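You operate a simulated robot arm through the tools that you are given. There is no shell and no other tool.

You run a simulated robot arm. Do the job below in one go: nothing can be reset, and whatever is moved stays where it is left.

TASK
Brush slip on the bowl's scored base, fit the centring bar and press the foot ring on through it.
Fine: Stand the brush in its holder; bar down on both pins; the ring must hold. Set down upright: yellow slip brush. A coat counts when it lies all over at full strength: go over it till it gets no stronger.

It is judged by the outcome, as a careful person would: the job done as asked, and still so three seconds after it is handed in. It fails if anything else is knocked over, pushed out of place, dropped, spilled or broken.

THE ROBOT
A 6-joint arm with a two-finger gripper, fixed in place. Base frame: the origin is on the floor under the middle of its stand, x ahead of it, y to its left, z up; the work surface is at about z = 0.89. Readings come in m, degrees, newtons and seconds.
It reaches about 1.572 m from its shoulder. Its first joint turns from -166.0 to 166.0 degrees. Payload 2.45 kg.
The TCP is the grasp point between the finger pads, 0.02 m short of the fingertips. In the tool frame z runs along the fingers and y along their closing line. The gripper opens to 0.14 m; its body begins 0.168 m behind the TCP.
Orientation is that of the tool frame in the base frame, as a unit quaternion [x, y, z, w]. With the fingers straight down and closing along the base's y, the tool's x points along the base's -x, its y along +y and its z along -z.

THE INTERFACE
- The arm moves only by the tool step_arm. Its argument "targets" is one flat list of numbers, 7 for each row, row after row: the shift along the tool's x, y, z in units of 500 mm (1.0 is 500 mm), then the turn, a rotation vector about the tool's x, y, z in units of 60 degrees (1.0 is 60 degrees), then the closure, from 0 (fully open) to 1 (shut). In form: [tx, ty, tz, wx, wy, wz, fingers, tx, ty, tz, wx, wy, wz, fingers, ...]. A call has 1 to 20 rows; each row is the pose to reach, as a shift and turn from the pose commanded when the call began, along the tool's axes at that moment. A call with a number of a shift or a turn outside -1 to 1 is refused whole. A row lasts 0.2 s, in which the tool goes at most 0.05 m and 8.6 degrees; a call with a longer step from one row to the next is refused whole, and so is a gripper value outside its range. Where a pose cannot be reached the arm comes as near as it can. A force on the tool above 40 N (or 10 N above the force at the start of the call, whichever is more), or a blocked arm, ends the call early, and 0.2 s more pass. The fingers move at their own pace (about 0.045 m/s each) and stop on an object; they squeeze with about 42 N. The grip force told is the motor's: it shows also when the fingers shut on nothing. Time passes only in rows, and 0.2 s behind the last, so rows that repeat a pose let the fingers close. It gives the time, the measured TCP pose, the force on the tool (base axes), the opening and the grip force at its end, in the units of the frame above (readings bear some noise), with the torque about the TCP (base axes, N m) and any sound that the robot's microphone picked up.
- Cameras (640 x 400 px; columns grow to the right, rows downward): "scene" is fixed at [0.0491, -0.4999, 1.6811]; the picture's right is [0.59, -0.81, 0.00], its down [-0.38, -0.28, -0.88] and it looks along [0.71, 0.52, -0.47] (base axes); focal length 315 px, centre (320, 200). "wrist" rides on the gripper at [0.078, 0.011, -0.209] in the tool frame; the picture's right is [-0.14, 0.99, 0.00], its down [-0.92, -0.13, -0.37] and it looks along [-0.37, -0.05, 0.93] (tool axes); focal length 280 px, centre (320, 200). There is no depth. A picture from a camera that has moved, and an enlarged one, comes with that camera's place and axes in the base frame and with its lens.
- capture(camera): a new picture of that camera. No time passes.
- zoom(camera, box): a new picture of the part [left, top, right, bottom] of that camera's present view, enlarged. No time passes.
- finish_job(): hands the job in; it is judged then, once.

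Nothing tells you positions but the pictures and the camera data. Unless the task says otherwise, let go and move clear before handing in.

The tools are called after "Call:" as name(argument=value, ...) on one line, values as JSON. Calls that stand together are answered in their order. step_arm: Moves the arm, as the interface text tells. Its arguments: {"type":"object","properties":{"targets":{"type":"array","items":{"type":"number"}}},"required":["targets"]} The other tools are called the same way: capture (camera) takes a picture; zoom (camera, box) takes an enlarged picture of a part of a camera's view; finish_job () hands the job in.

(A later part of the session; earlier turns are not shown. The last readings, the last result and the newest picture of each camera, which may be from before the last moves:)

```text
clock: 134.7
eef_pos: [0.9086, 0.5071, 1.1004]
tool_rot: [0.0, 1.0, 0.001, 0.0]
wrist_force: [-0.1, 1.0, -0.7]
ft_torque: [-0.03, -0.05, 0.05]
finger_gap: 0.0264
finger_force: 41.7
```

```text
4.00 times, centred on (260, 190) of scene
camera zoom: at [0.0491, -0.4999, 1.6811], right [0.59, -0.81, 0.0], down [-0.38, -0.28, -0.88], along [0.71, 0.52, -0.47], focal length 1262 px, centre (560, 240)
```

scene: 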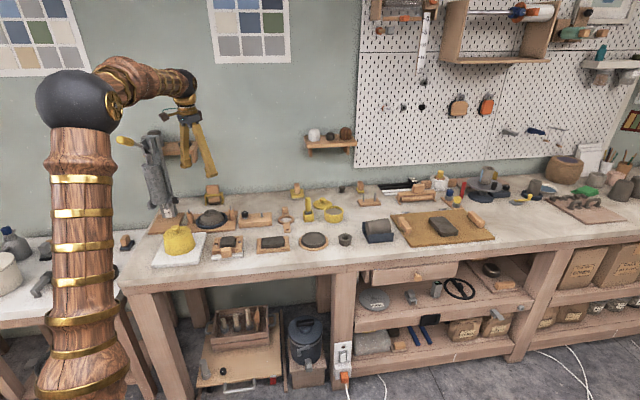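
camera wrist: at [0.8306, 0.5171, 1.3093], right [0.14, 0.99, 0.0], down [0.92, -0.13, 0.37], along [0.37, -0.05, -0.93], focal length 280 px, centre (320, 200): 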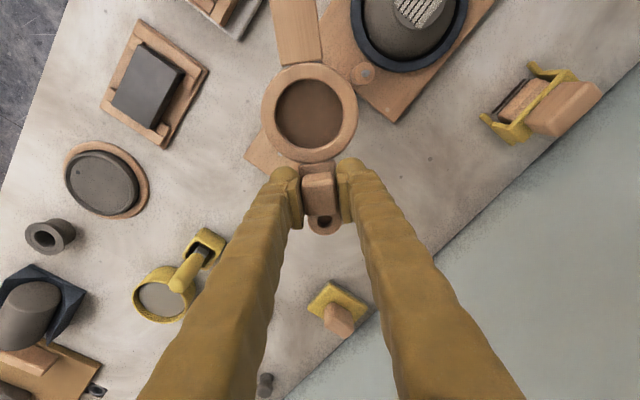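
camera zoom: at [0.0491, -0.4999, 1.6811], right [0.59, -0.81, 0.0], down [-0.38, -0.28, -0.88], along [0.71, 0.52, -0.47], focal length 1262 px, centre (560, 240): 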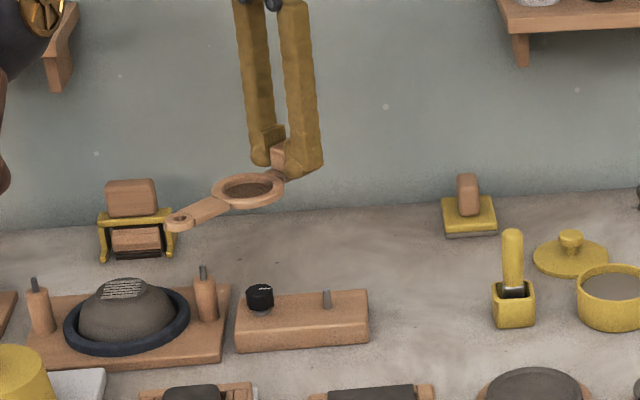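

Call:
step_arm(targets=[0.037, 0.0287, 0, 0, 0, 0.125, 1, 0.074, 0.0573, 0, 0, 0, 0.25, 1, 0.111, 0.086, 0, 0, 0, 0.375, 1, 0.148, 0.1147, 0, 0, 0, 0.5, 1, 0.185, 0.1433, 0, 0, 0, 0.625, 1, 0.219, 0.17, 0, 0, 0, 0.75, 1, 0.219, 0.17, 0, 0, 0, 0.75, 1])

Call:
capture(camera="wrist")

Call:
zoom(camera="scene", box=[160, 150, 288, 230])

```text
clock: 136.3
eef_pos: [0.7989, 0.5927, 1.1007]
tool_rot: [0.382, 0.924, 0.001, 0.001]
wrist_force: [0.0, 0.1, -0.1]
ft_torque: [-0.02, 0.0, -0.01]
finger_gap: 0.0263
finger_force: 42.0
```

```text
taken
camera wrist: at [0.7517, 0.6534, 1.3095], right [0.8, 0.6, 0.0], down [0.56, -0.74, 0.37], along [0.22, -0.29, -0.93], focal length 280 px, centre (320, 200)
```

wrist: 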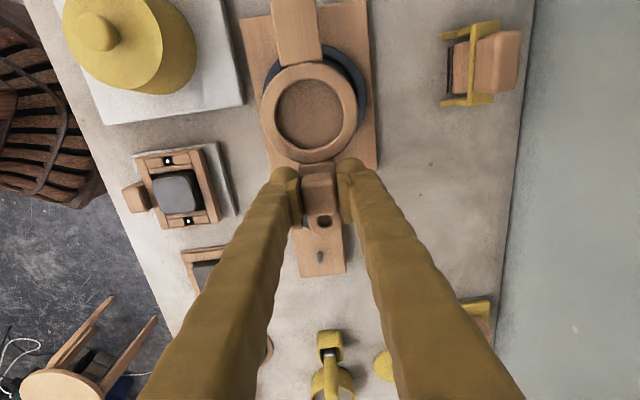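

```text
5.00 times, centred on (224, 190) of scene
camera zoom: at [0.0491, -0.4999, 1.6811], right [0.59, -0.81, 0.0], down [-0.38, -0.28, -0.88], along [0.71, 0.52, -0.47], focal length 1577 px, centre (800, 250)
```

zoom: 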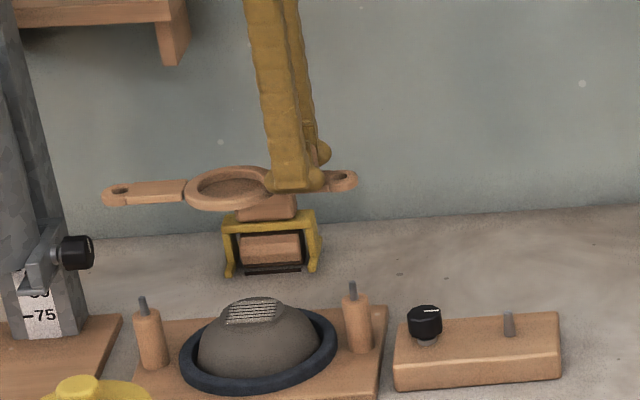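

The bar is over the fixture, turned 90°. I'll zoom in to measure the hole-to-pin alignment before lowering.

Call:
zoom(camera="scene", box=[176, 176, 240, 216])

Call:
zoom(camera="wrist", box=[230, 0, 390, 125])

Call:
zoom(camera="wrist", box=[240, 125, 400, 225])

```text
10.00 times, centred on (208, 196) of scene
camera zoom: at [0.0491, -0.4999, 1.6811], right [0.59, -0.81, 0.0], down [-0.38, -0.28, -0.88], along [0.71, 0.52, -0.47], focal length 3154 px, centre (1440, 240)
```

zoom: 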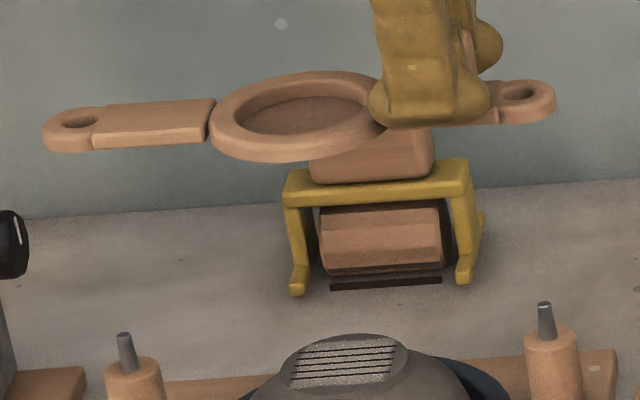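

```text
3.20 times, centred on (310, 62) of wrist
camera zoom: at [0.7517, 0.6534, 1.3095], right [0.8, 0.6, 0.0], down [0.56, -0.74, 0.37], along [0.22, -0.29, -0.93], focal length 897 px, centre (352, 640)
```

zoom: 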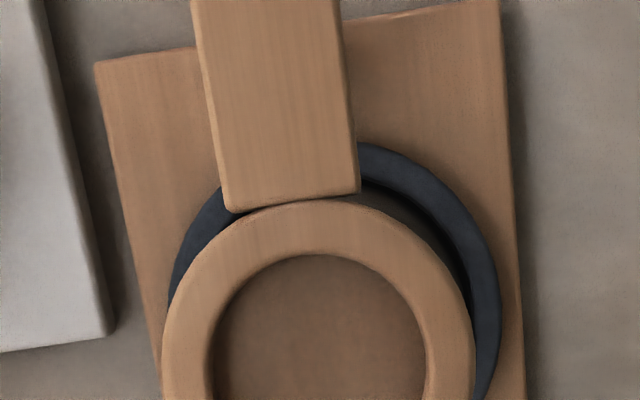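

```text
4.00 times, centred on (320, 175) of wrist
camera zoom: at [0.7517, 0.6534, 1.3095], right [0.8, 0.6, 0.0], down [0.56, -0.74, 0.37], along [0.22, -0.29, -0.93], focal length 1122 px, centre (320, 300)
```

zoom: 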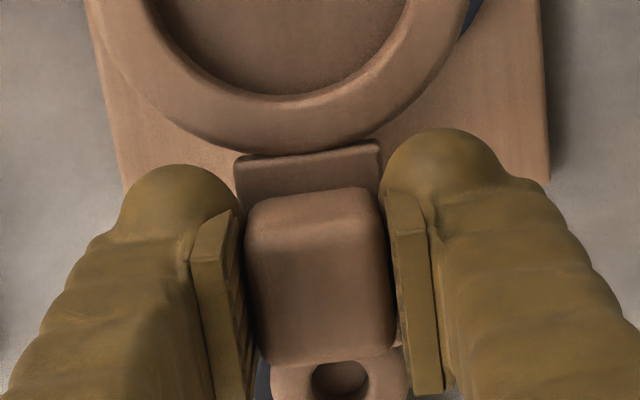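

The bar is about 3 mm off along its axis; I'll shift it and lower to just above the pins, then re-check.

Call:
step_arm(targets=[0.006, 0.0014, 0.03, 0, 0, 0, 1, 0.006, 0.0014, 0.08, 0, 0, 0, 1, 0.006, 0.0014, 0.13, 0, 0, 0, 1, 0.006, 0.0014, 0.155, 0, 0, 0, 1, 0.006, 0.0014, 0.155, 0, 0, 0, 1])

Call:
zoom(camera="scene", box=[176, 186, 240, 226])

Call:
zoom(camera="wrist", box=[230, 0, 390, 125])

```text
clock: 137.5
eef_pos: [0.7981, 0.5948, 1.0219]
tool_rot: [0.383, 0.924, 0.001, 0.0]
wrist_force: [0.1, 0.0, -0.8]
ft_torque: [-0.06, -0.04, 0.01]
finger_gap: 0.0264
finger_force: 42.2
```

```text
10.00 times, centred on (208, 206) of scene
camera zoom: at [0.0491, -0.4999, 1.6811], right [0.59, -0.81, 0.0], down [-0.38, -0.28, -0.88], along [0.71, 0.52, -0.47], focal length 3154 px, centre (1440, 140)
```

zoom: 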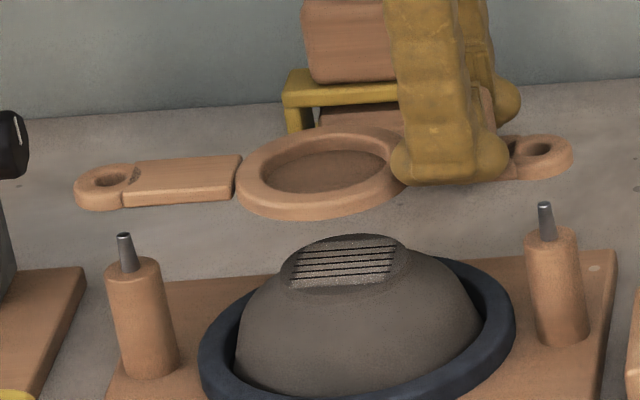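

```text
3.20 times, centred on (310, 62) of wrist
camera zoom: at [0.7507, 0.6565, 1.2311], right [0.8, 0.6, 0.0], down [0.56, -0.74, 0.37], along [0.22, -0.29, -0.93], focal length 897 px, centre (352, 640)
```

zoom: 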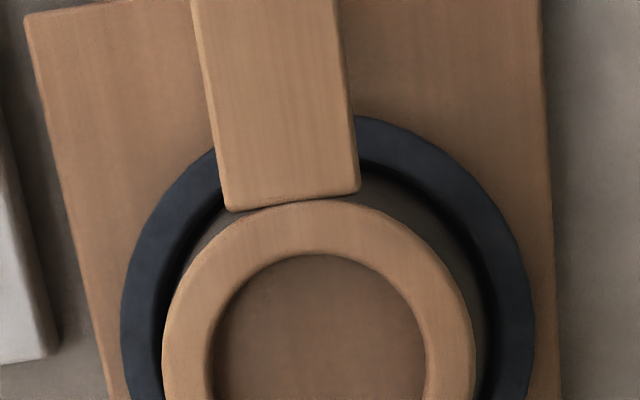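

Alignment is within about 1 mm on both ends. Lowering to just above the pin tips and zooming in on each.

Call:
step_arm(targets=[0, 0, 0.01, 0, 0, 0, 1, 0, 0, 0.02, 0, 0, 0, 1, 0, 0, 0.026, 0, 0, 0, 1, 0, 0, 0.026, 0, 0, 0, 1])

Call:
zoom(camera="scene", box=[180, 198, 204, 218])

Call:
zoom(camera="scene", box=[220, 194, 244, 214])

```text
clock: 138.5
eef_pos: [0.7993, 0.5944, 1.011]
tool_rot: [0.383, 0.924, 0.0, -0.001]
wrist_force: [-0.3, 0.3, -0.9]
ft_torque: [0.01, -0.01, 0.03]
finger_gap: 0.0264
finger_force: 41.7
```

```text
16.00 times, centred on (192, 208) of scene
camera zoom: at [0.0491, -0.4999, 1.6811], right [0.59, -0.81, 0.0], down [-0.38, -0.28, -0.88], along [0.71, 0.52, -0.47], focal length 5047 px, centre (2368, 72)
```

zoom: 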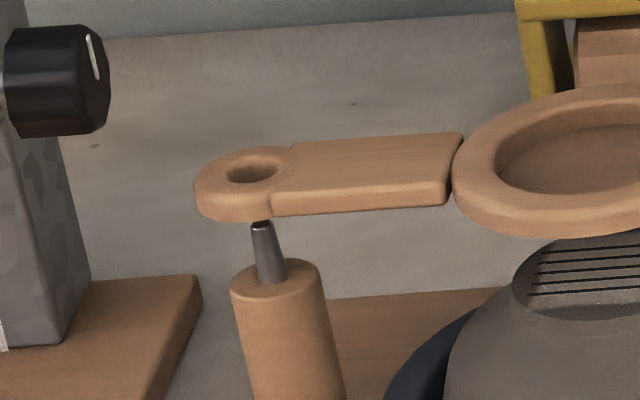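

```text
16.00 times, centred on (232, 204) of scene
camera zoom: at [0.0491, -0.4999, 1.6811], right [0.59, -0.81, 0.0], down [-0.38, -0.28, -0.88], along [0.71, 0.52, -0.47], focal length 5047 px, centre (1728, 136)
```

zoom: 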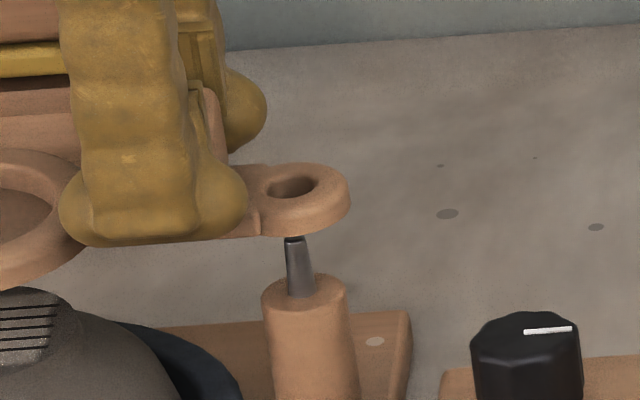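

Bar sits about 1.5 mm too far toward the right pin; I'll correct that and lower slowly onto the pins.

Call:
step_arm(targets=[0.003, 0, 0, 0, 0, 0, 1, 0.003, 0, 0.006, 0, 0, 0, 1, 0.003, 0, 0.01, 0, 0, 0, 1, 0.003, 0, 0.014, 0, 0, 0, 1, 0.003, 0, 0.018, 0, 0, 0, 1, 0.003, 0, 0.022, 0, 0, 0, 1, 0.003, 0, 0.022, 0, 0, 0, 1])

Call:
zoom(camera="scene", box=[180, 198, 204, 218])

Call:
zoom(camera="scene", box=[220, 194, 244, 214])

```text
clock: 140.1
eef_pos: [0.798, 0.5954, 0.9984]
tool_rot: [0.383, 0.924, 0.002, 0.001]
wrist_force: [-0.2, -0.2, -0.6]
ft_torque: [-0.02, 0.02, 0.03]
finger_gap: 0.0261
finger_force: 42.3
```

```text
16.00 times, centred on (192, 208) of scene
camera zoom: at [0.0491, -0.4999, 1.6811], right [0.59, -0.81, 0.0], down [-0.38, -0.28, -0.88], along [0.71, 0.52, -0.47], focal length 5047 px, centre (2368, 72)
```

zoom: 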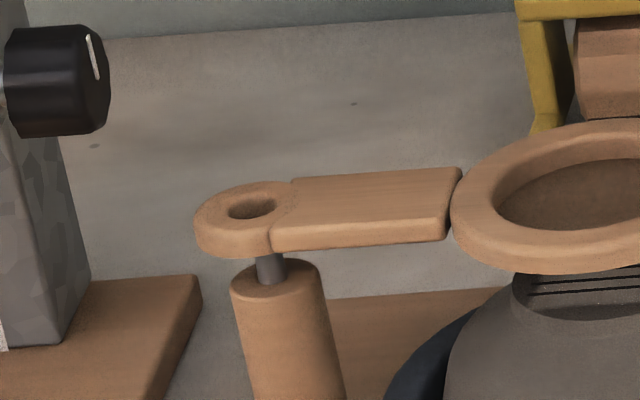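

```text
16.00 times, centred on (232, 204) of scene
camera zoom: at [0.0491, -0.4999, 1.6811], right [0.59, -0.81, 0.0], down [-0.38, -0.28, -0.88], along [0.71, 0.52, -0.47], focal length 5047 px, centre (1728, 136)
```

zoom: 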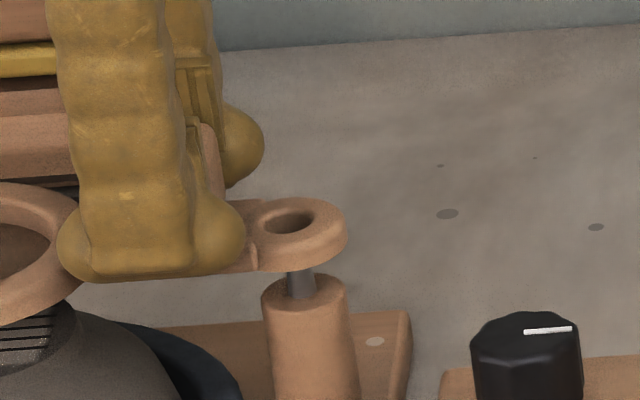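

No contact yet. Continuing down in 1 mm steps watching the force.

Call:
step_arm(targets=[0, 0, 0.002, 0, 0, 0, 1, 0, 0, 0.004, 0, 0, 0, 1, 0, 0, 0.006, 0, 0, 0, 1, 0, 0, 0.008, 0, 0, 0, 1, 0, 0, 0.008, 0, 0, 0, 1])

Call:
zoom(camera="scene", box=[180, 198, 204, 218])

Call:
zoom(camera="scene", box=[220, 194, 244, 214])

```text
clock: 141.3
eef_pos: [0.7974, 0.5962, 0.9952]
tool_rot: [0.383, 0.924, 0.001, 0.0]
wrist_force: [0.4, -1.1, -1.4]
ft_torque: [-0.01, -0.02, -0.01]
finger_gap: 0.0262
finger_force: 41.4
```

```text
16.00 times, centred on (192, 208) of scene
camera zoom: at [0.0491, -0.4999, 1.6811], right [0.59, -0.81, 0.0], down [-0.38, -0.28, -0.88], along [0.71, 0.52, -0.47], focal length 5047 px, centre (2368, 72)
```

zoom: 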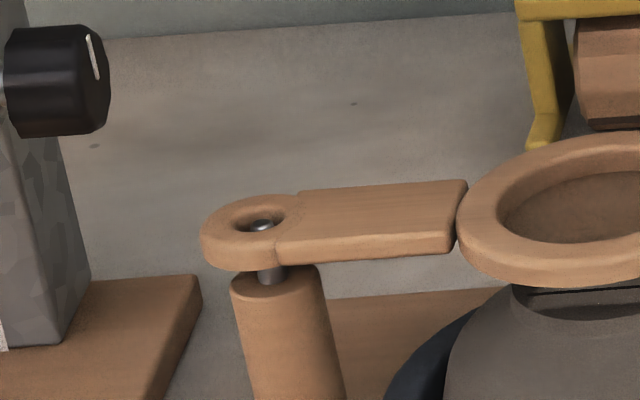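

```text
16.00 times, centred on (232, 204) of scene
camera zoom: at [0.0491, -0.4999, 1.6811], right [0.59, -0.81, 0.0], down [-0.38, -0.28, -0.88], along [0.71, 0.52, -0.47], focal length 5047 px, centre (1728, 136)
```

zoom: 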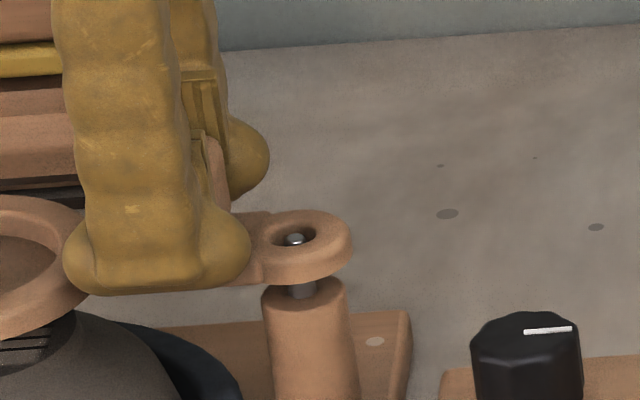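

Both pin tips now show inside the holes – the "floor" is only drawn. Continuing down to the posts.

Call:
step_arm(targets=[0, 0, 0.002, 0, 0, 0, 1, 0, 0, 0.004, 0, 0, 0, 1, 0, 0, 0.006, 0, 0, 0, 1, 0, 0, 0.008, 0, 0, 0, 1, 0, 0, 0.01, 0, 0, 0, 1, 0, 0, 0.01, 0, 0, 0, 1])

Call:
zoom(camera="scene", box=[180, 196, 244, 226])

```text
clock: 142.7
eef_pos: [0.7983, 0.595, 0.9899]
tool_rot: [0.382, 0.924, 0.0, 0.0]
wrist_force: [0.1, 0.4, 0.4]
ft_torque: [-0.01, -0.03, 0.04]
finger_gap: 0.0264
finger_force: 42.2
```

```text
10.00 times, centred on (212, 211) of scene
camera zoom: at [0.0491, -0.4999, 1.6811], right [0.59, -0.81, 0.0], down [-0.38, -0.28, -0.88], along [0.71, 0.52, -0.47], focal length 3154 px, centre (1400, 90)
```

zoom: 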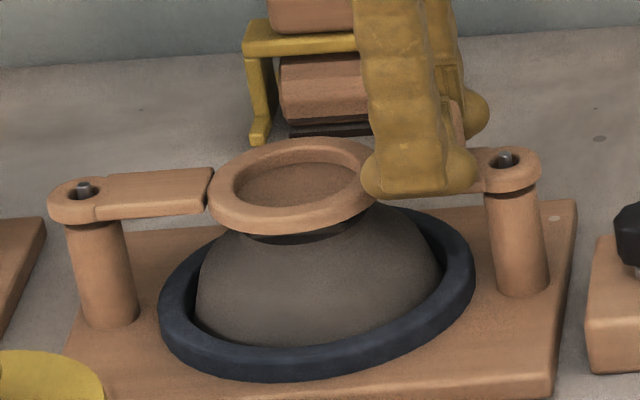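

Call:
step_arm(targets=[0, 0, 0.002, 0, 0, 0, 1, 0, 0, 0.004, 0, 0, 0, 1, 0, 0, 0.004, 0, 0, 0, 1])

```text
clock: 143.5
eef_pos: [0.7995, 0.5958, 0.9882]
tool_rot: [0.382, 0.924, 0.001, 0.0]
wrist_force: [-0.3, 0.8, -0.1]
ft_torque: [-0.03, 0.01, 0.01]
finger_gap: 0.0265
finger_force: 41.5
```

Call:
step_arm(targets=[0, 0, 0.002, 0, 0, 0, 1, 0, 0, 0.004, 0, 0, 0, 1, 0, 0, 0.004, 0, 0, 0, 1])

Call:
zoom(camera="scene", box=[180, 198, 204, 218])

Call:
zoom(camera="scene", box=[220, 194, 244, 214])

```text
clock: 144.3
eef_pos: [0.7975, 0.5951, 0.9867]
tool_rot: [0.383, 0.924, 0.0, 0.0]
wrist_force: [0.9, -0.2, 0.0]
ft_torque: [-0.01, 0.02, 0.01]
finger_gap: 0.0263
finger_force: 42.7
```

```text
16.00 times, centred on (192, 208) of scene
camera zoom: at [0.0491, -0.4999, 1.6811], right [0.59, -0.81, 0.0], down [-0.38, -0.28, -0.88], along [0.71, 0.52, -0.47], focal length 5047 px, centre (2368, 72)
```

zoom: 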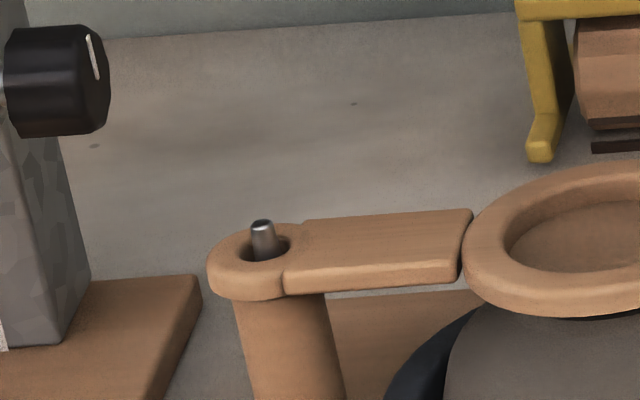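

```text
16.00 times, centred on (232, 204) of scene
camera zoom: at [0.0491, -0.4999, 1.6811], right [0.59, -0.81, 0.0], down [-0.38, -0.28, -0.88], along [0.71, 0.52, -0.47], focal length 5047 px, centre (1728, 136)
```

zoom: 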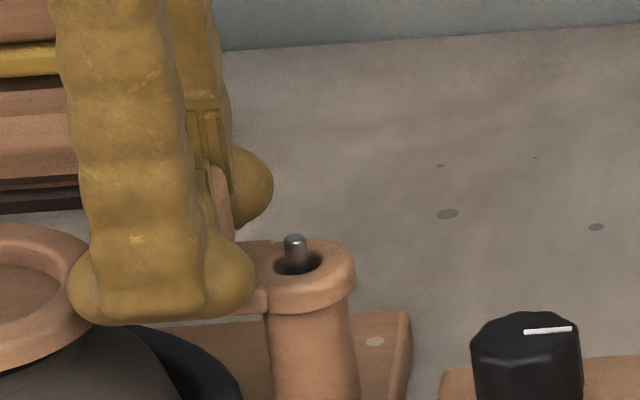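

Pins are through both holes; only the last millimetres remain to the post tops.

Call:
step_arm(targets=[0, 0, 0.002, 0, 0, 0, 1, 0, 0, 0.004, 0, 0, 0, 1, 0, 0, 0.004, 0, 0, 0, 1])

```text
clock: 145.1
eef_pos: [0.7979, 0.5944, 0.9841]
tool_rot: [0.383, 0.924, 0.0, 0.0]
wrist_force: [-0.2, 0.3, -0.5]
ft_torque: [-0.03, -0.03, -0.01]
finger_gap: 0.0263
finger_force: 41.9
```

Call:
step_arm(targets=[0, 0, 0.002, 0, 0, 0, 1, 0, 0, 0.003, 0, 0, 0, 1, 0, 0, 0.003, 0, 0, 0, 1])

Call:
zoom(camera="scene", box=[180, 198, 204, 218])

Call:
zoom(camera="scene", box=[220, 194, 244, 214])

```text
clock: 145.9
eef_pos: [0.7977, 0.5948, 0.9829]
tool_rot: [0.383, 0.924, 0.001, 0.0]
wrist_force: [-4.2, -4.6, 17.1]
ft_torque: [-0.06, 0.15, 0.04]
finger_gap: 0.0264
finger_force: 41.8
```

```text
16.00 times, centred on (192, 208) of scene
camera zoom: at [0.0491, -0.4999, 1.6811], right [0.59, -0.81, 0.0], down [-0.38, -0.28, -0.88], along [0.71, 0.52, -0.47], focal length 5047 px, centre (2368, 72)
```

zoom: 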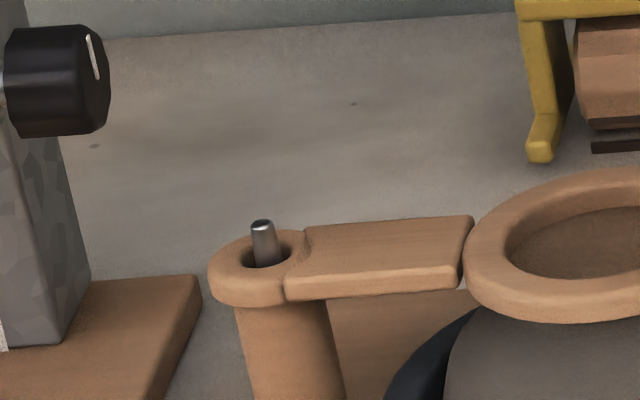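

```text
16.00 times, centred on (232, 204) of scene
camera zoom: at [0.0491, -0.4999, 1.6811], right [0.59, -0.81, 0.0], down [-0.38, -0.28, -0.88], along [0.71, 0.52, -0.47], focal length 5047 px, centre (1728, 136)
```

zoom: 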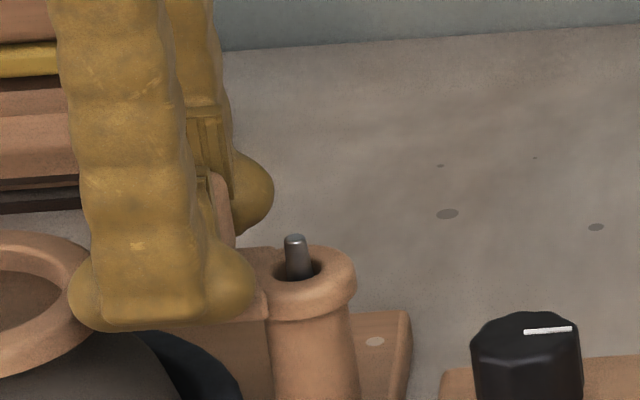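

The bar rests on the posts (17 N). I'll ease off and open the fingers.

Call:
step_arm(targets=[0, 0, -0.001, 0, 0, 0, 1, 0, 0, -0.001, 0, 0, 0, 0.88, 0, 0, -0.001, 0, 0, 0, 0.78, 0, 0, -0.001, 0, 0, 0, 0.7, 0, 0, -0.001, 0, 0, 0, 0.6, 0, 0, -0.001, 0, 0, 0, 0.6, 0, 0, -0.001, 0, 0, 0, 0.6])

Call:
zoom(camera="scene", box=[180, 196, 244, 226])

Call:
zoom(camera="wrist", box=[240, 100, 400, 225])

```text
clock: 147.5
eef_pos: [0.7981, 0.5941, 0.982]
tool_rot: [0.383, 0.924, 0.001, 0.001]
wrist_force: [-0.9, 0.7, 0.0]
ft_torque: [0.01, 0.01, 0.0]
finger_gap: 0.0561
finger_force: 0.0
```

```text
10.00 times, centred on (212, 211) of scene
camera zoom: at [0.0491, -0.4999, 1.6811], right [0.59, -0.81, 0.0], down [-0.38, -0.28, -0.88], along [0.71, 0.52, -0.47], focal length 3154 px, centre (1400, 90)
```

zoom: 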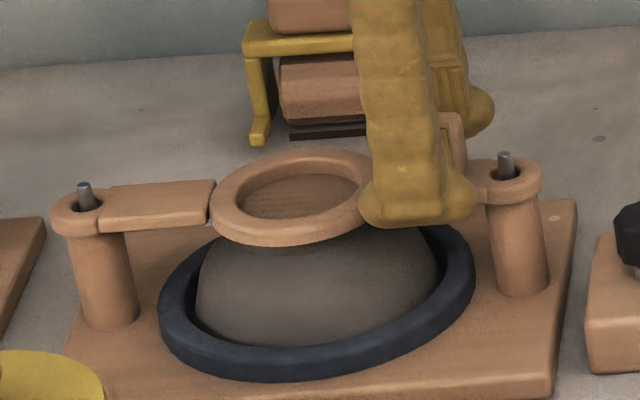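

```text
3.20 times, centred on (320, 162) of wrist
camera zoom: at [0.7506, 0.657, 1.1916], right [0.8, 0.6, 0.0], down [0.56, -0.74, 0.37], along [0.22, -0.29, -0.93], focal length 897 px, centre (320, 320)
```

zoom: 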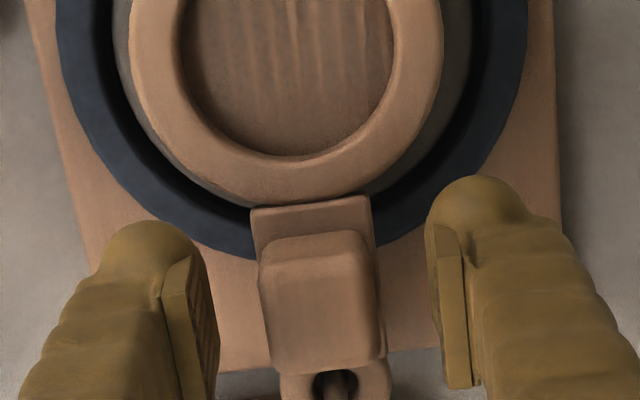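

The bar is seated on both pins. I'll rise clear straight up and look.

Call:
step_arm(targets=[0, 0, -0.03, 0, 0, 0, 0.6, 0, 0, -0.08, 0, 0, 0, 0.55, 0, 0, -0.16, 0, 0, 0, 0.45, 0, 0, -0.24, 0, 0, 0, 0.45, 0, 0, -0.3, 0, 0, 0, 0.45, 0, 0, -0.3, 0, 0, 0, 0.45])

Call:
capture(camera="wrist")

Call:
zoom(camera="scene", box=[180, 190, 244, 230])

Call:
zoom(camera="wrist", box=[230, 0, 390, 125])

```text
clock: 148.9
eef_pos: [0.7972, 0.593, 1.1354]
tool_rot: [0.383, 0.924, 0.001, 0.0]
wrist_force: [-0.8, 0.0, -0.3]
ft_torque: [0.0, 0.01, 0.02]
finger_gap: 0.0771
finger_force: 0.1
```

```text
taken
camera wrist: at [0.7498, 0.6552, 1.3433], right [0.8, 0.6, 0.0], down [0.56, -0.74, 0.37], along [0.22, -0.29, -0.93], focal length 280 px, centre (320, 200)
```

wrist: 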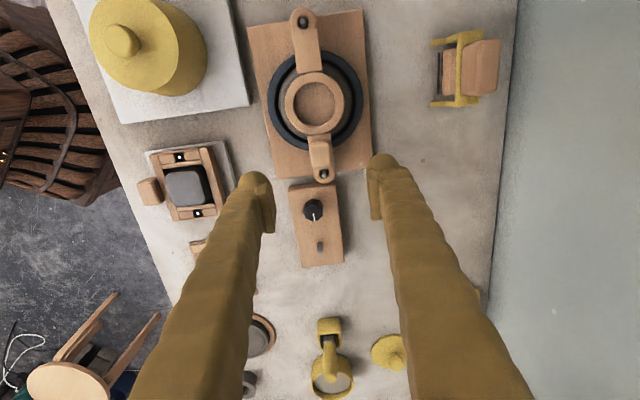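

```text
10.00 times, centred on (212, 210) of scene
camera zoom: at [0.0491, -0.4999, 1.6811], right [0.59, -0.81, 0.0], down [-0.38, -0.28, -0.88], along [0.71, 0.52, -0.47], focal length 3154 px, centre (1400, 100)
```

zoom: 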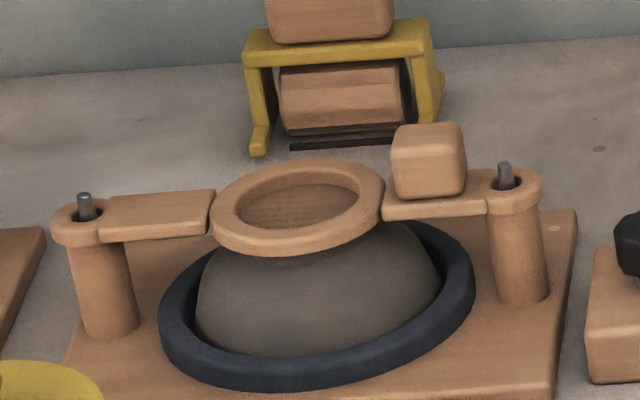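

```text
3.20 times, centred on (310, 62) of wrist
camera zoom: at [0.7498, 0.6552, 1.3433], right [0.8, 0.6, 0.0], down [0.56, -0.74, 0.37], along [0.22, -0.29, -0.93], focal length 897 px, centre (352, 640)
```

zoom: 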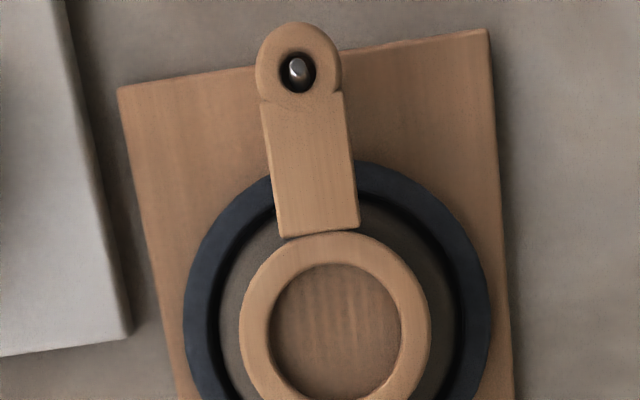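

The bar is down on both pins with the ring centred at about (0.756, 0.635). Now let me study the foot ring more closely.

Call:
zoom(camera="scene", box=[325, 222, 365, 252])

Call:
zoom(camera="scene", box=[200, 205, 224, 220])

```text
13.33 times, centred on (345, 237) of scene
camera zoom: at [0.0491, -0.4999, 1.6811], right [0.59, -0.81, 0.0], down [-0.38, -0.28, -0.88], along [0.71, 0.52, -0.47], focal length 4206 px, centre (-13, -293)
```

zoom: 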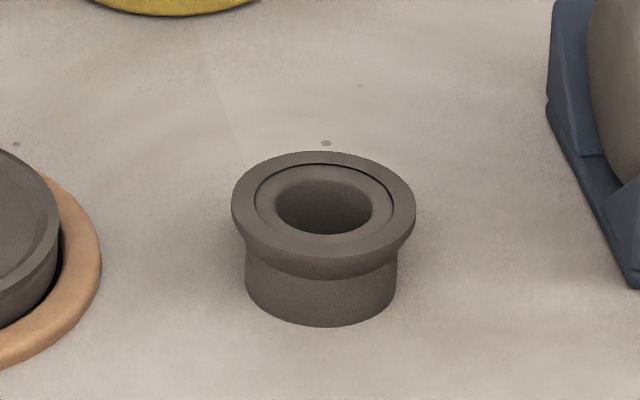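

```text
16.00 times, centred on (212, 212) of scene
camera zoom: at [0.0491, -0.4999, 1.6811], right [0.59, -0.81, 0.0], down [-0.38, -0.28, -0.88], along [0.71, 0.52, -0.47], focal length 5047 px, centre (2048, 0)
```

zoom: 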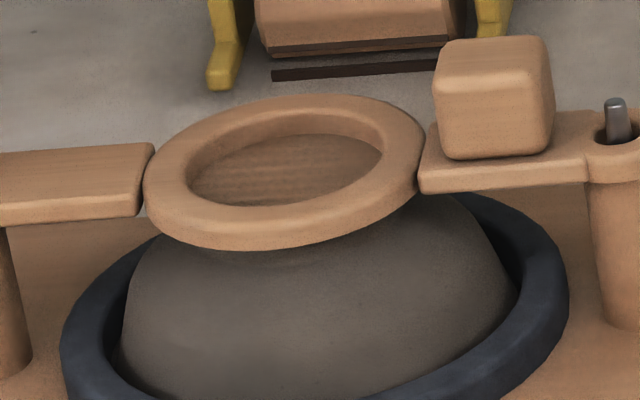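

The foot ring stands flange up: flange about 60 mm across, body about 49 mm, total height about 31 mm. Before gripping I want to see how the pads sit relative to the fingertips.

Call:
zoom(camera="scene", box=[200, 135, 264, 185])

Call:
zoom(camera="wrist", box=[220, 140, 420, 265])

```text
8.00 times, centred on (232, 160) of scene
camera zoom: at [0.0491, -0.4999, 1.6811], right [0.59, -0.81, 0.0], down [-0.38, -0.28, -0.88], along [0.71, 0.52, -0.47], focal length 2523 px, centre (1024, 520)
```

zoom: 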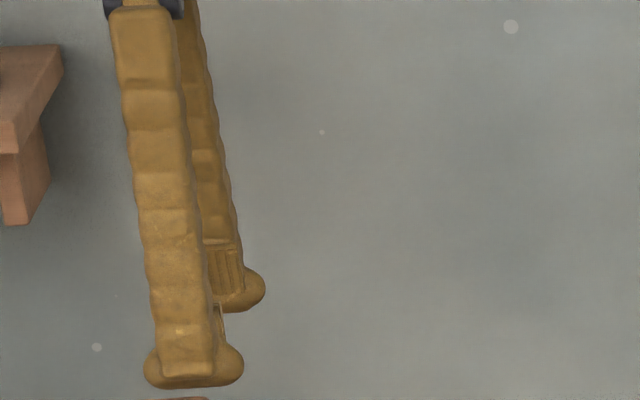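

```text
3.20 times, centred on (320, 202) of wrist
camera zoom: at [0.7498, 0.6552, 1.3433], right [0.8, 0.6, 0.0], down [0.56, -0.74, 0.37], along [0.22, -0.29, -0.93], focal length 897 px, centre (320, 192)
```

zoom: 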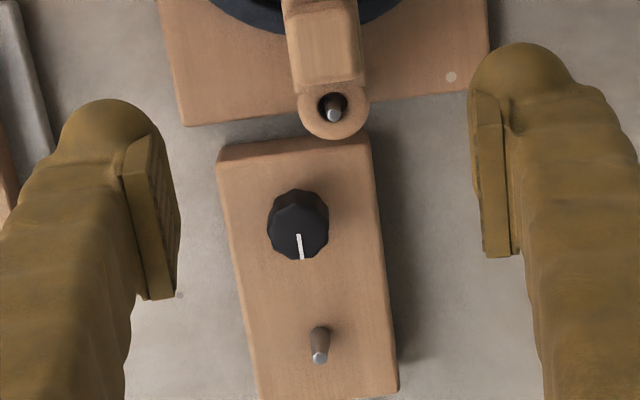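

The pads reach to about 1 cm below the TCP, so I can grip the flange with the pad ends and still clear the bar ring. I keep this yaw (fingers will straddle the bar crosswise) and fly to the foot ring at about (0.989, 0.056).

Call:
step_arm(targets=[-0.0773, -0.0366, 0, 0, 0, 0, 0.3, -0.1546, -0.0732, 0, 0, 0, 0, 0.3, -0.2319, -0.1098, 0, 0, 0, 0, 0.3, -0.3092, -0.1463, 0, 0, 0, 0, 0.3, -0.3865, -0.1829, 0, 0, 0, 0, 0.3, -0.4639, -0.2195, 0, 0, 0, 0, 0.3, -0.5412, -0.2561, 0, 0, 0, 0, 0.3, -0.6185, -0.2927, 0, 0, 0, 0, 0.3, -0.6958, -0.3293, 0, 0, 0, 0, 0.3, -0.7731, -0.3658, 0, 0, 0, 0, 0.3, -0.8504, -0.4024, 0, 0, 0, 0, 0.3, -0.9277, -0.439, 0, 0, 0, 0, 0.3, -0.9277, -0.439, 0, 0, 0, 0, 0.3])

Call:
step_arm(targets=[-0.05, -0.024, 0, 0, 0, 0, 0.3, -0.1031, -0.0488, 0.02, 0, 0, 0, 0.3, -0.1031, -0.0488, 0.02, 0, 0, 0, 0.3])

Call:
capture(camera="wrist")

Call:
zoom(camera="wrist", box=[240, 80, 400, 180])

```text
clock: 151.7
eef_pos: [0.9736, 0.1113, 1.1331]
tool_rot: [0.382, 0.924, 0.001, 0.001]
wrist_force: [0.2, -0.1, 1.0]
ft_torque: [-0.03, 0.01, -0.01]
finger_gap: 0.098
finger_force: 0.1
```

```text
clock: 152.5
eef_pos: [0.9908, 0.0561, 1.1238]
tool_rot: [0.383, 0.924, 0.0, -0.001]
wrist_force: [-0.4, 0.5, -1.1]
ft_torque: [0.01, -0.05, 0.05]
finger_gap: 0.0981
finger_force: 0.1
```

```text
taken
camera wrist: at [0.9422, 0.1176, 1.3333], right [0.8, 0.6, 0.0], down [0.56, -0.74, 0.37], along [0.22, -0.29, -0.93], focal length 280 px, centre (320, 200)
```

wrist: 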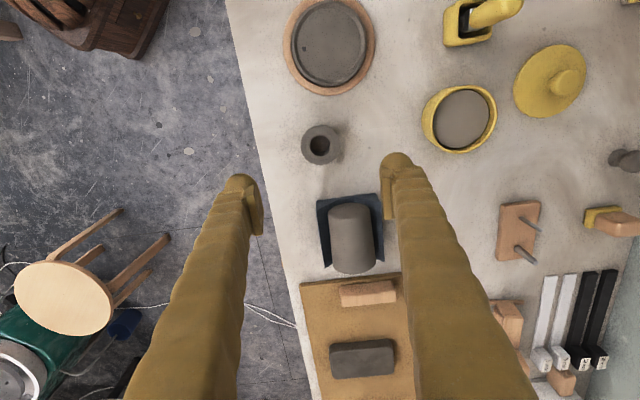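

```text
4.00 times, centred on (320, 130) of wrist
camera zoom: at [0.9422, 0.1176, 1.3333], right [0.8, 0.6, 0.0], down [0.56, -0.74, 0.37], along [0.22, -0.29, -0.93], focal length 1122 px, centre (320, 480)
```

zoom: 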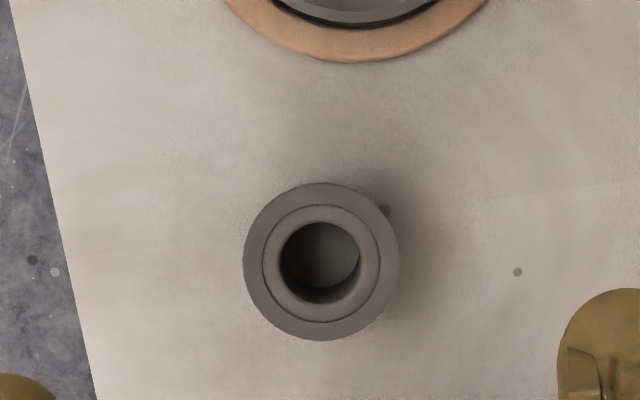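

The ring is centred under the gripper. Descending to just above gripping height.

Call:
step_arm(targets=[0.002, 0.001, 0.08, 0, 0, 0, 0.3, 0.002, 0.001, 0.16, 0, 0, 0, 0.3, 0.002, 0.001, 0.24, 0, 0, 0, 0.3, 0.002, 0.001, 0.31, 0, 0, 0, 0.3, 0.002, 0.001, 0.35, 0, 0, 0, 0.3, 0.002, 0.001, 0.36, 0, 0, 0, 0.3, 0.002, 0.001, 0.36, 0, 0, 0, 0.3])

Call:
zoom(camera="wrist", box=[220, 100, 420, 225])

Call:
zoom(camera="scene", box=[320, 205, 380, 255])

```text
clock: 154.1
eef_pos: [0.9907, 0.0584, 0.943]
tool_rot: [0.383, 0.924, 0.001, 0.001]
wrist_force: [0.1, 0.2, 0.0]
ft_torque: [0.02, -0.01, -0.02]
finger_gap: 0.0981
finger_force: 0.1
```

```text
3.20 times, centred on (320, 162) of wrist
camera zoom: at [0.9428, 0.1204, 1.1518], right [0.8, 0.6, 0.0], down [0.56, -0.74, 0.37], along [0.22, -0.29, -0.93], focal length 897 px, centre (320, 320)
```

zoom: 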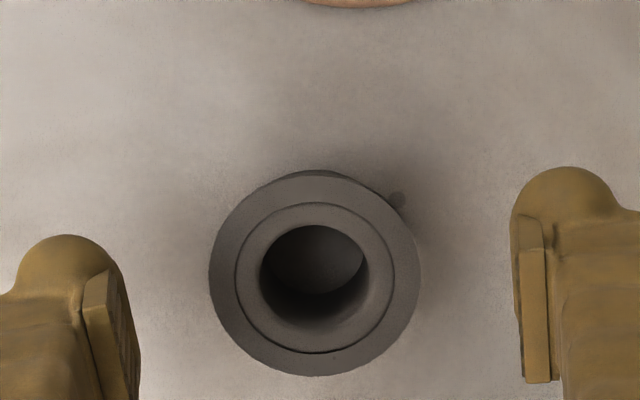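

```text
8.00 times, centred on (350, 230) of scene
camera zoom: at [0.0491, -0.4999, 1.6811], right [0.59, -0.81, 0.0], down [-0.38, -0.28, -0.88], along [0.71, 0.52, -0.47], focal length 2523 px, centre (80, -40)
```

zoom: 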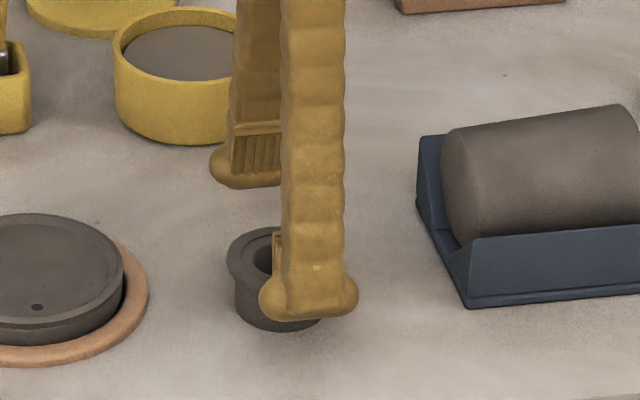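

I'll shift 1.5 mm, go down to z 0.927 so the pad ends sit on the flange, and close.

Call:
step_arm(targets=[0, -0.003, 0.012, 0, 0, 0, 0.3, 0, -0.003, 0.024, 0, 0, 0, 0.3, 0, -0.003, 0.032, 0, 0, 0, 0.3, 0, -0.003, 0.032, 0, 0, 0, 0.3, 0, -0.003, 0.032, 0, 0, 0, 0.4, 0, -0.003, 0.032, 0, 0, 0, 0.5, 0, -0.003, 0.032, 0, 0, 0, 0.6, 0, -0.003, 0.032, 0, 0, 0, 0.8, 0, -0.003, 0.032, 0, 0, 0, 1, 0, -0.003, 0.032, 0, 0, 0, 1])

Call:
zoom(camera="wrist", box=[220, 100, 420, 225])

Call:
zoom(camera="scene", box=[320, 205, 380, 255])

```text
clock: 156.3
eef_pos: [0.989, 0.0591, 0.9284]
tool_rot: [0.384, 0.924, 0.001, 0.0]
wrist_force: [0.5, -0.2, 0.0]
ft_torque: [0.02, -0.03, 0.02]
finger_gap: 0.0469
finger_force: 41.8
```

```text
3.20 times, centred on (320, 162) of wrist
camera zoom: at [0.9415, 0.12, 1.136], right [0.8, 0.6, 0.0], down [0.56, -0.74, 0.37], along [0.22, -0.29, -0.93], focal length 897 px, centre (320, 320)
```

zoom: 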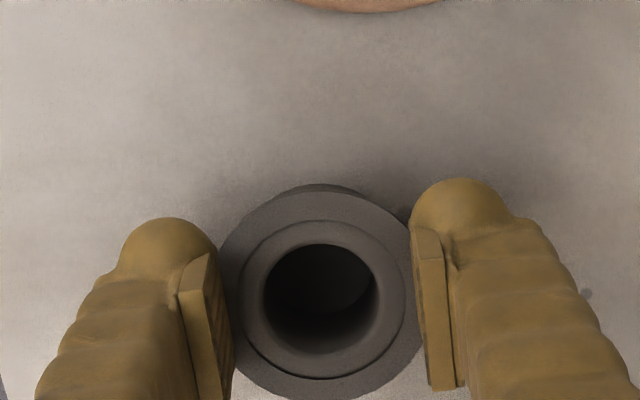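

```text
8.00 times, centred on (350, 230) of scene
camera zoom: at [0.0491, -0.4999, 1.6811], right [0.59, -0.81, 0.0], down [-0.38, -0.28, -0.88], along [0.71, 0.52, -0.47], focal length 2523 px, centre (80, -40)
```

zoom: 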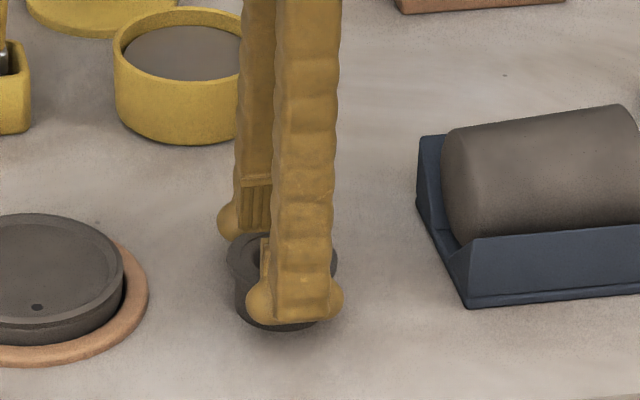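

The fingers stopped at 47 mm, so they hold a raised inner collar rather than the 58 mm flange. I'll lift a little and see what comes up.

Call:
step_arm(targets=[0, 0, -0.01, 0, 0, 0, 1, 0, 0, -0.03, 0, 0, 0, 1, 0, 0, -0.06, 0, 0, 0, 1, 0, 0, -0.1, 0, 0, 0, 1, 0, 0, -0.1, 0, 0, 0, 1])

Call:
zoom(camera="scene", box=[320, 195, 380, 255])

Call:
zoom(camera="wrist", box=[220, 100, 420, 225])

```text
clock: 157.5
eef_pos: [0.9899, 0.0585, 0.9765]
tool_rot: [0.382, 0.924, 0.0, 0.001]
wrist_force: [-0.1, 0.5, -0.2]
ft_torque: [0.01, -0.04, 0.03]
finger_gap: 0.0467
finger_force: 42.2
```

```text
6.67 times, centred on (350, 225) of scene
camera zoom: at [0.0491, -0.4999, 1.6811], right [0.59, -0.81, 0.0], down [-0.38, -0.28, -0.88], along [0.71, 0.52, -0.47], focal length 2103 px, centre (120, 33)
```

zoom: 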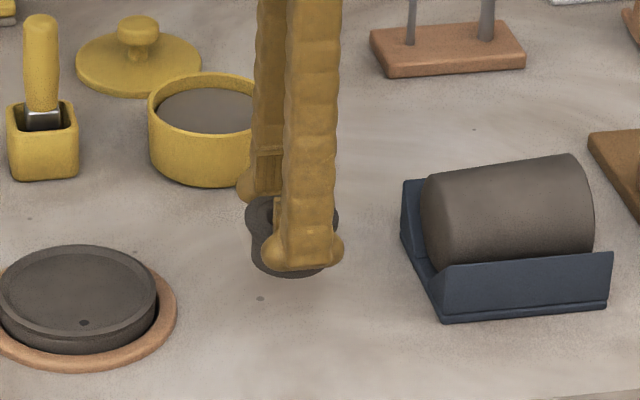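

```text
3.20 times, centred on (320, 162) of wrist
camera zoom: at [0.9406, 0.1194, 1.1856], right [0.8, 0.6, 0.0], down [0.56, -0.74, 0.37], along [0.22, -0.29, -0.93], focal length 897 px, centre (320, 320)
```

zoom: 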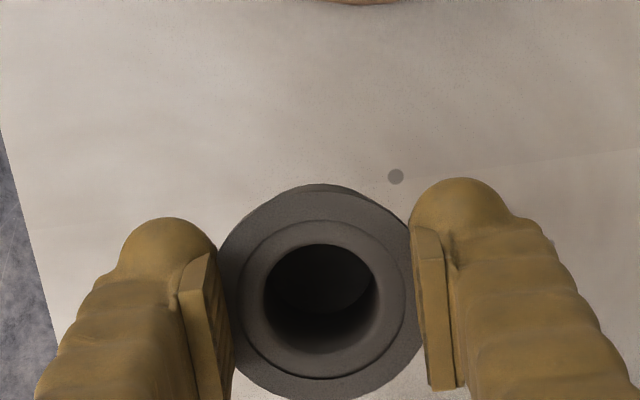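

The whole ring came up as one piece. I'll zoom in to see how it sits between the pads.

Call:
zoom(camera="wrist", box=[270, 140, 370, 230])

Call:
zoom(camera="scene", box=[350, 214, 376, 240])

```text
4.44 times, centred on (320, 185) of wrist
camera zoom: at [0.9406, 0.1194, 1.1856], right [0.8, 0.6, 0.0], down [0.56, -0.74, 0.37], along [0.22, -0.29, -0.93], focal length 1246 px, centre (320, 267)
```

zoom: 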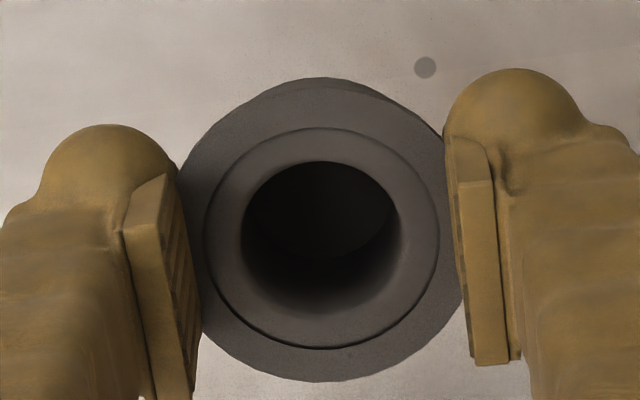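

```text
15.38 times, centred on (363, 227) of scene
camera zoom: at [0.0491, -0.4999, 1.6811], right [0.59, -0.81, 0.0], down [-0.38, -0.28, -0.88], along [0.71, 0.52, -0.47], focal length 4853 px, centre (-342, -215)
```

zoom: 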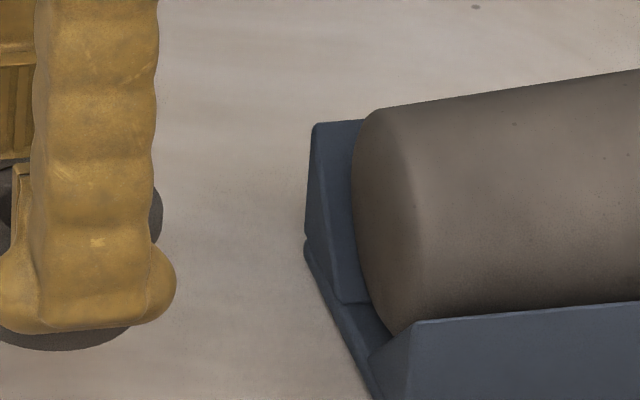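

It is held level and centred by the fingertips on the flange. Now I'll raise it and carry it smoothly toward the bowl.

Call:
step_arm(targets=[0, 0, -0.06, 0, 0, 0, 1, 0, 0, -0.13, 0, 0, 0, 1, 0, 0, -0.2, 0, 0, 0, 1, 0, 0, -0.247, 0, 0, 0, 1, 0.0529, 0.0224, -0.247, 0, 0, 0, 1, 0.1058, 0.0447, -0.247, 0, 0, 0, 1, 0.1587, 0.0671, -0.247, 0, 0, 0, 1, 0.2116, 0.0894, -0.247, 0, 0, 0, 1, 0.2645, 0.1118, -0.247, 0, 0, 0, 1, 0.3174, 0.1342, -0.247, 0, 0, 0, 1, 0.3703, 0.1565, -0.247, 0, 0, 0, 1, 0.4231, 0.1789, -0.247, 0, 0, 0, 1, 0.476, 0.2012, -0.247, 0, 0, 0, 1, 0.5289, 0.2236, -0.247, 0, 0, 0, 1, 0.5818, 0.246, -0.247, 0, 0, 0, 1, 0.6347, 0.2683, -0.247, 0, 0, 0, 1, 0.6876, 0.2907, -0.247, 0, 0, 0, 1, 0.6876, 0.2907, -0.247, 0, 0, 0, 1])

Call:
zoom(camera="wrist", box=[220, 100, 420, 225])

Call:
zoom(camera="scene", box=[200, 130, 300, 192])

```text
clock: 161.3
eef_pos: [0.8496, 0.4055, 1.0998]
tool_rot: [0.382, 0.924, 0.0, 0.0]
wrist_force: [0.3, 0.0, -0.2]
ft_torque: [0.01, 0.04, 0.0]
finger_gap: 0.047
finger_force: 41.9
```

```text
3.20 times, centred on (320, 162) of wrist
camera zoom: at [0.8015, 0.4671, 1.3095], right [0.8, 0.6, 0.0], down [0.56, -0.74, 0.37], along [0.22, -0.29, -0.93], focal length 897 px, centre (320, 320)
```

zoom: 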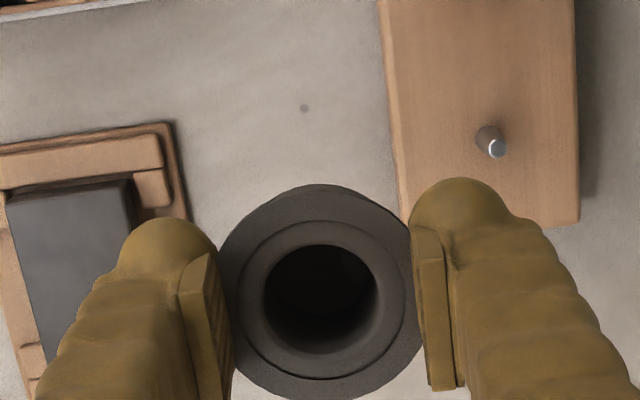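

```text
6.40 times, centred on (250, 161) of scene
camera zoom: at [0.0491, -0.4999, 1.6811], right [0.59, -0.81, 0.0], down [-0.38, -0.28, -0.88], along [0.71, 0.52, -0.47], focal length 2019 px, centre (768, 450)
```

zoom: 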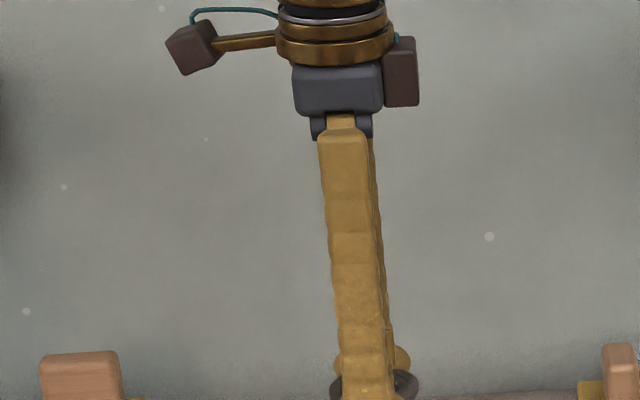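

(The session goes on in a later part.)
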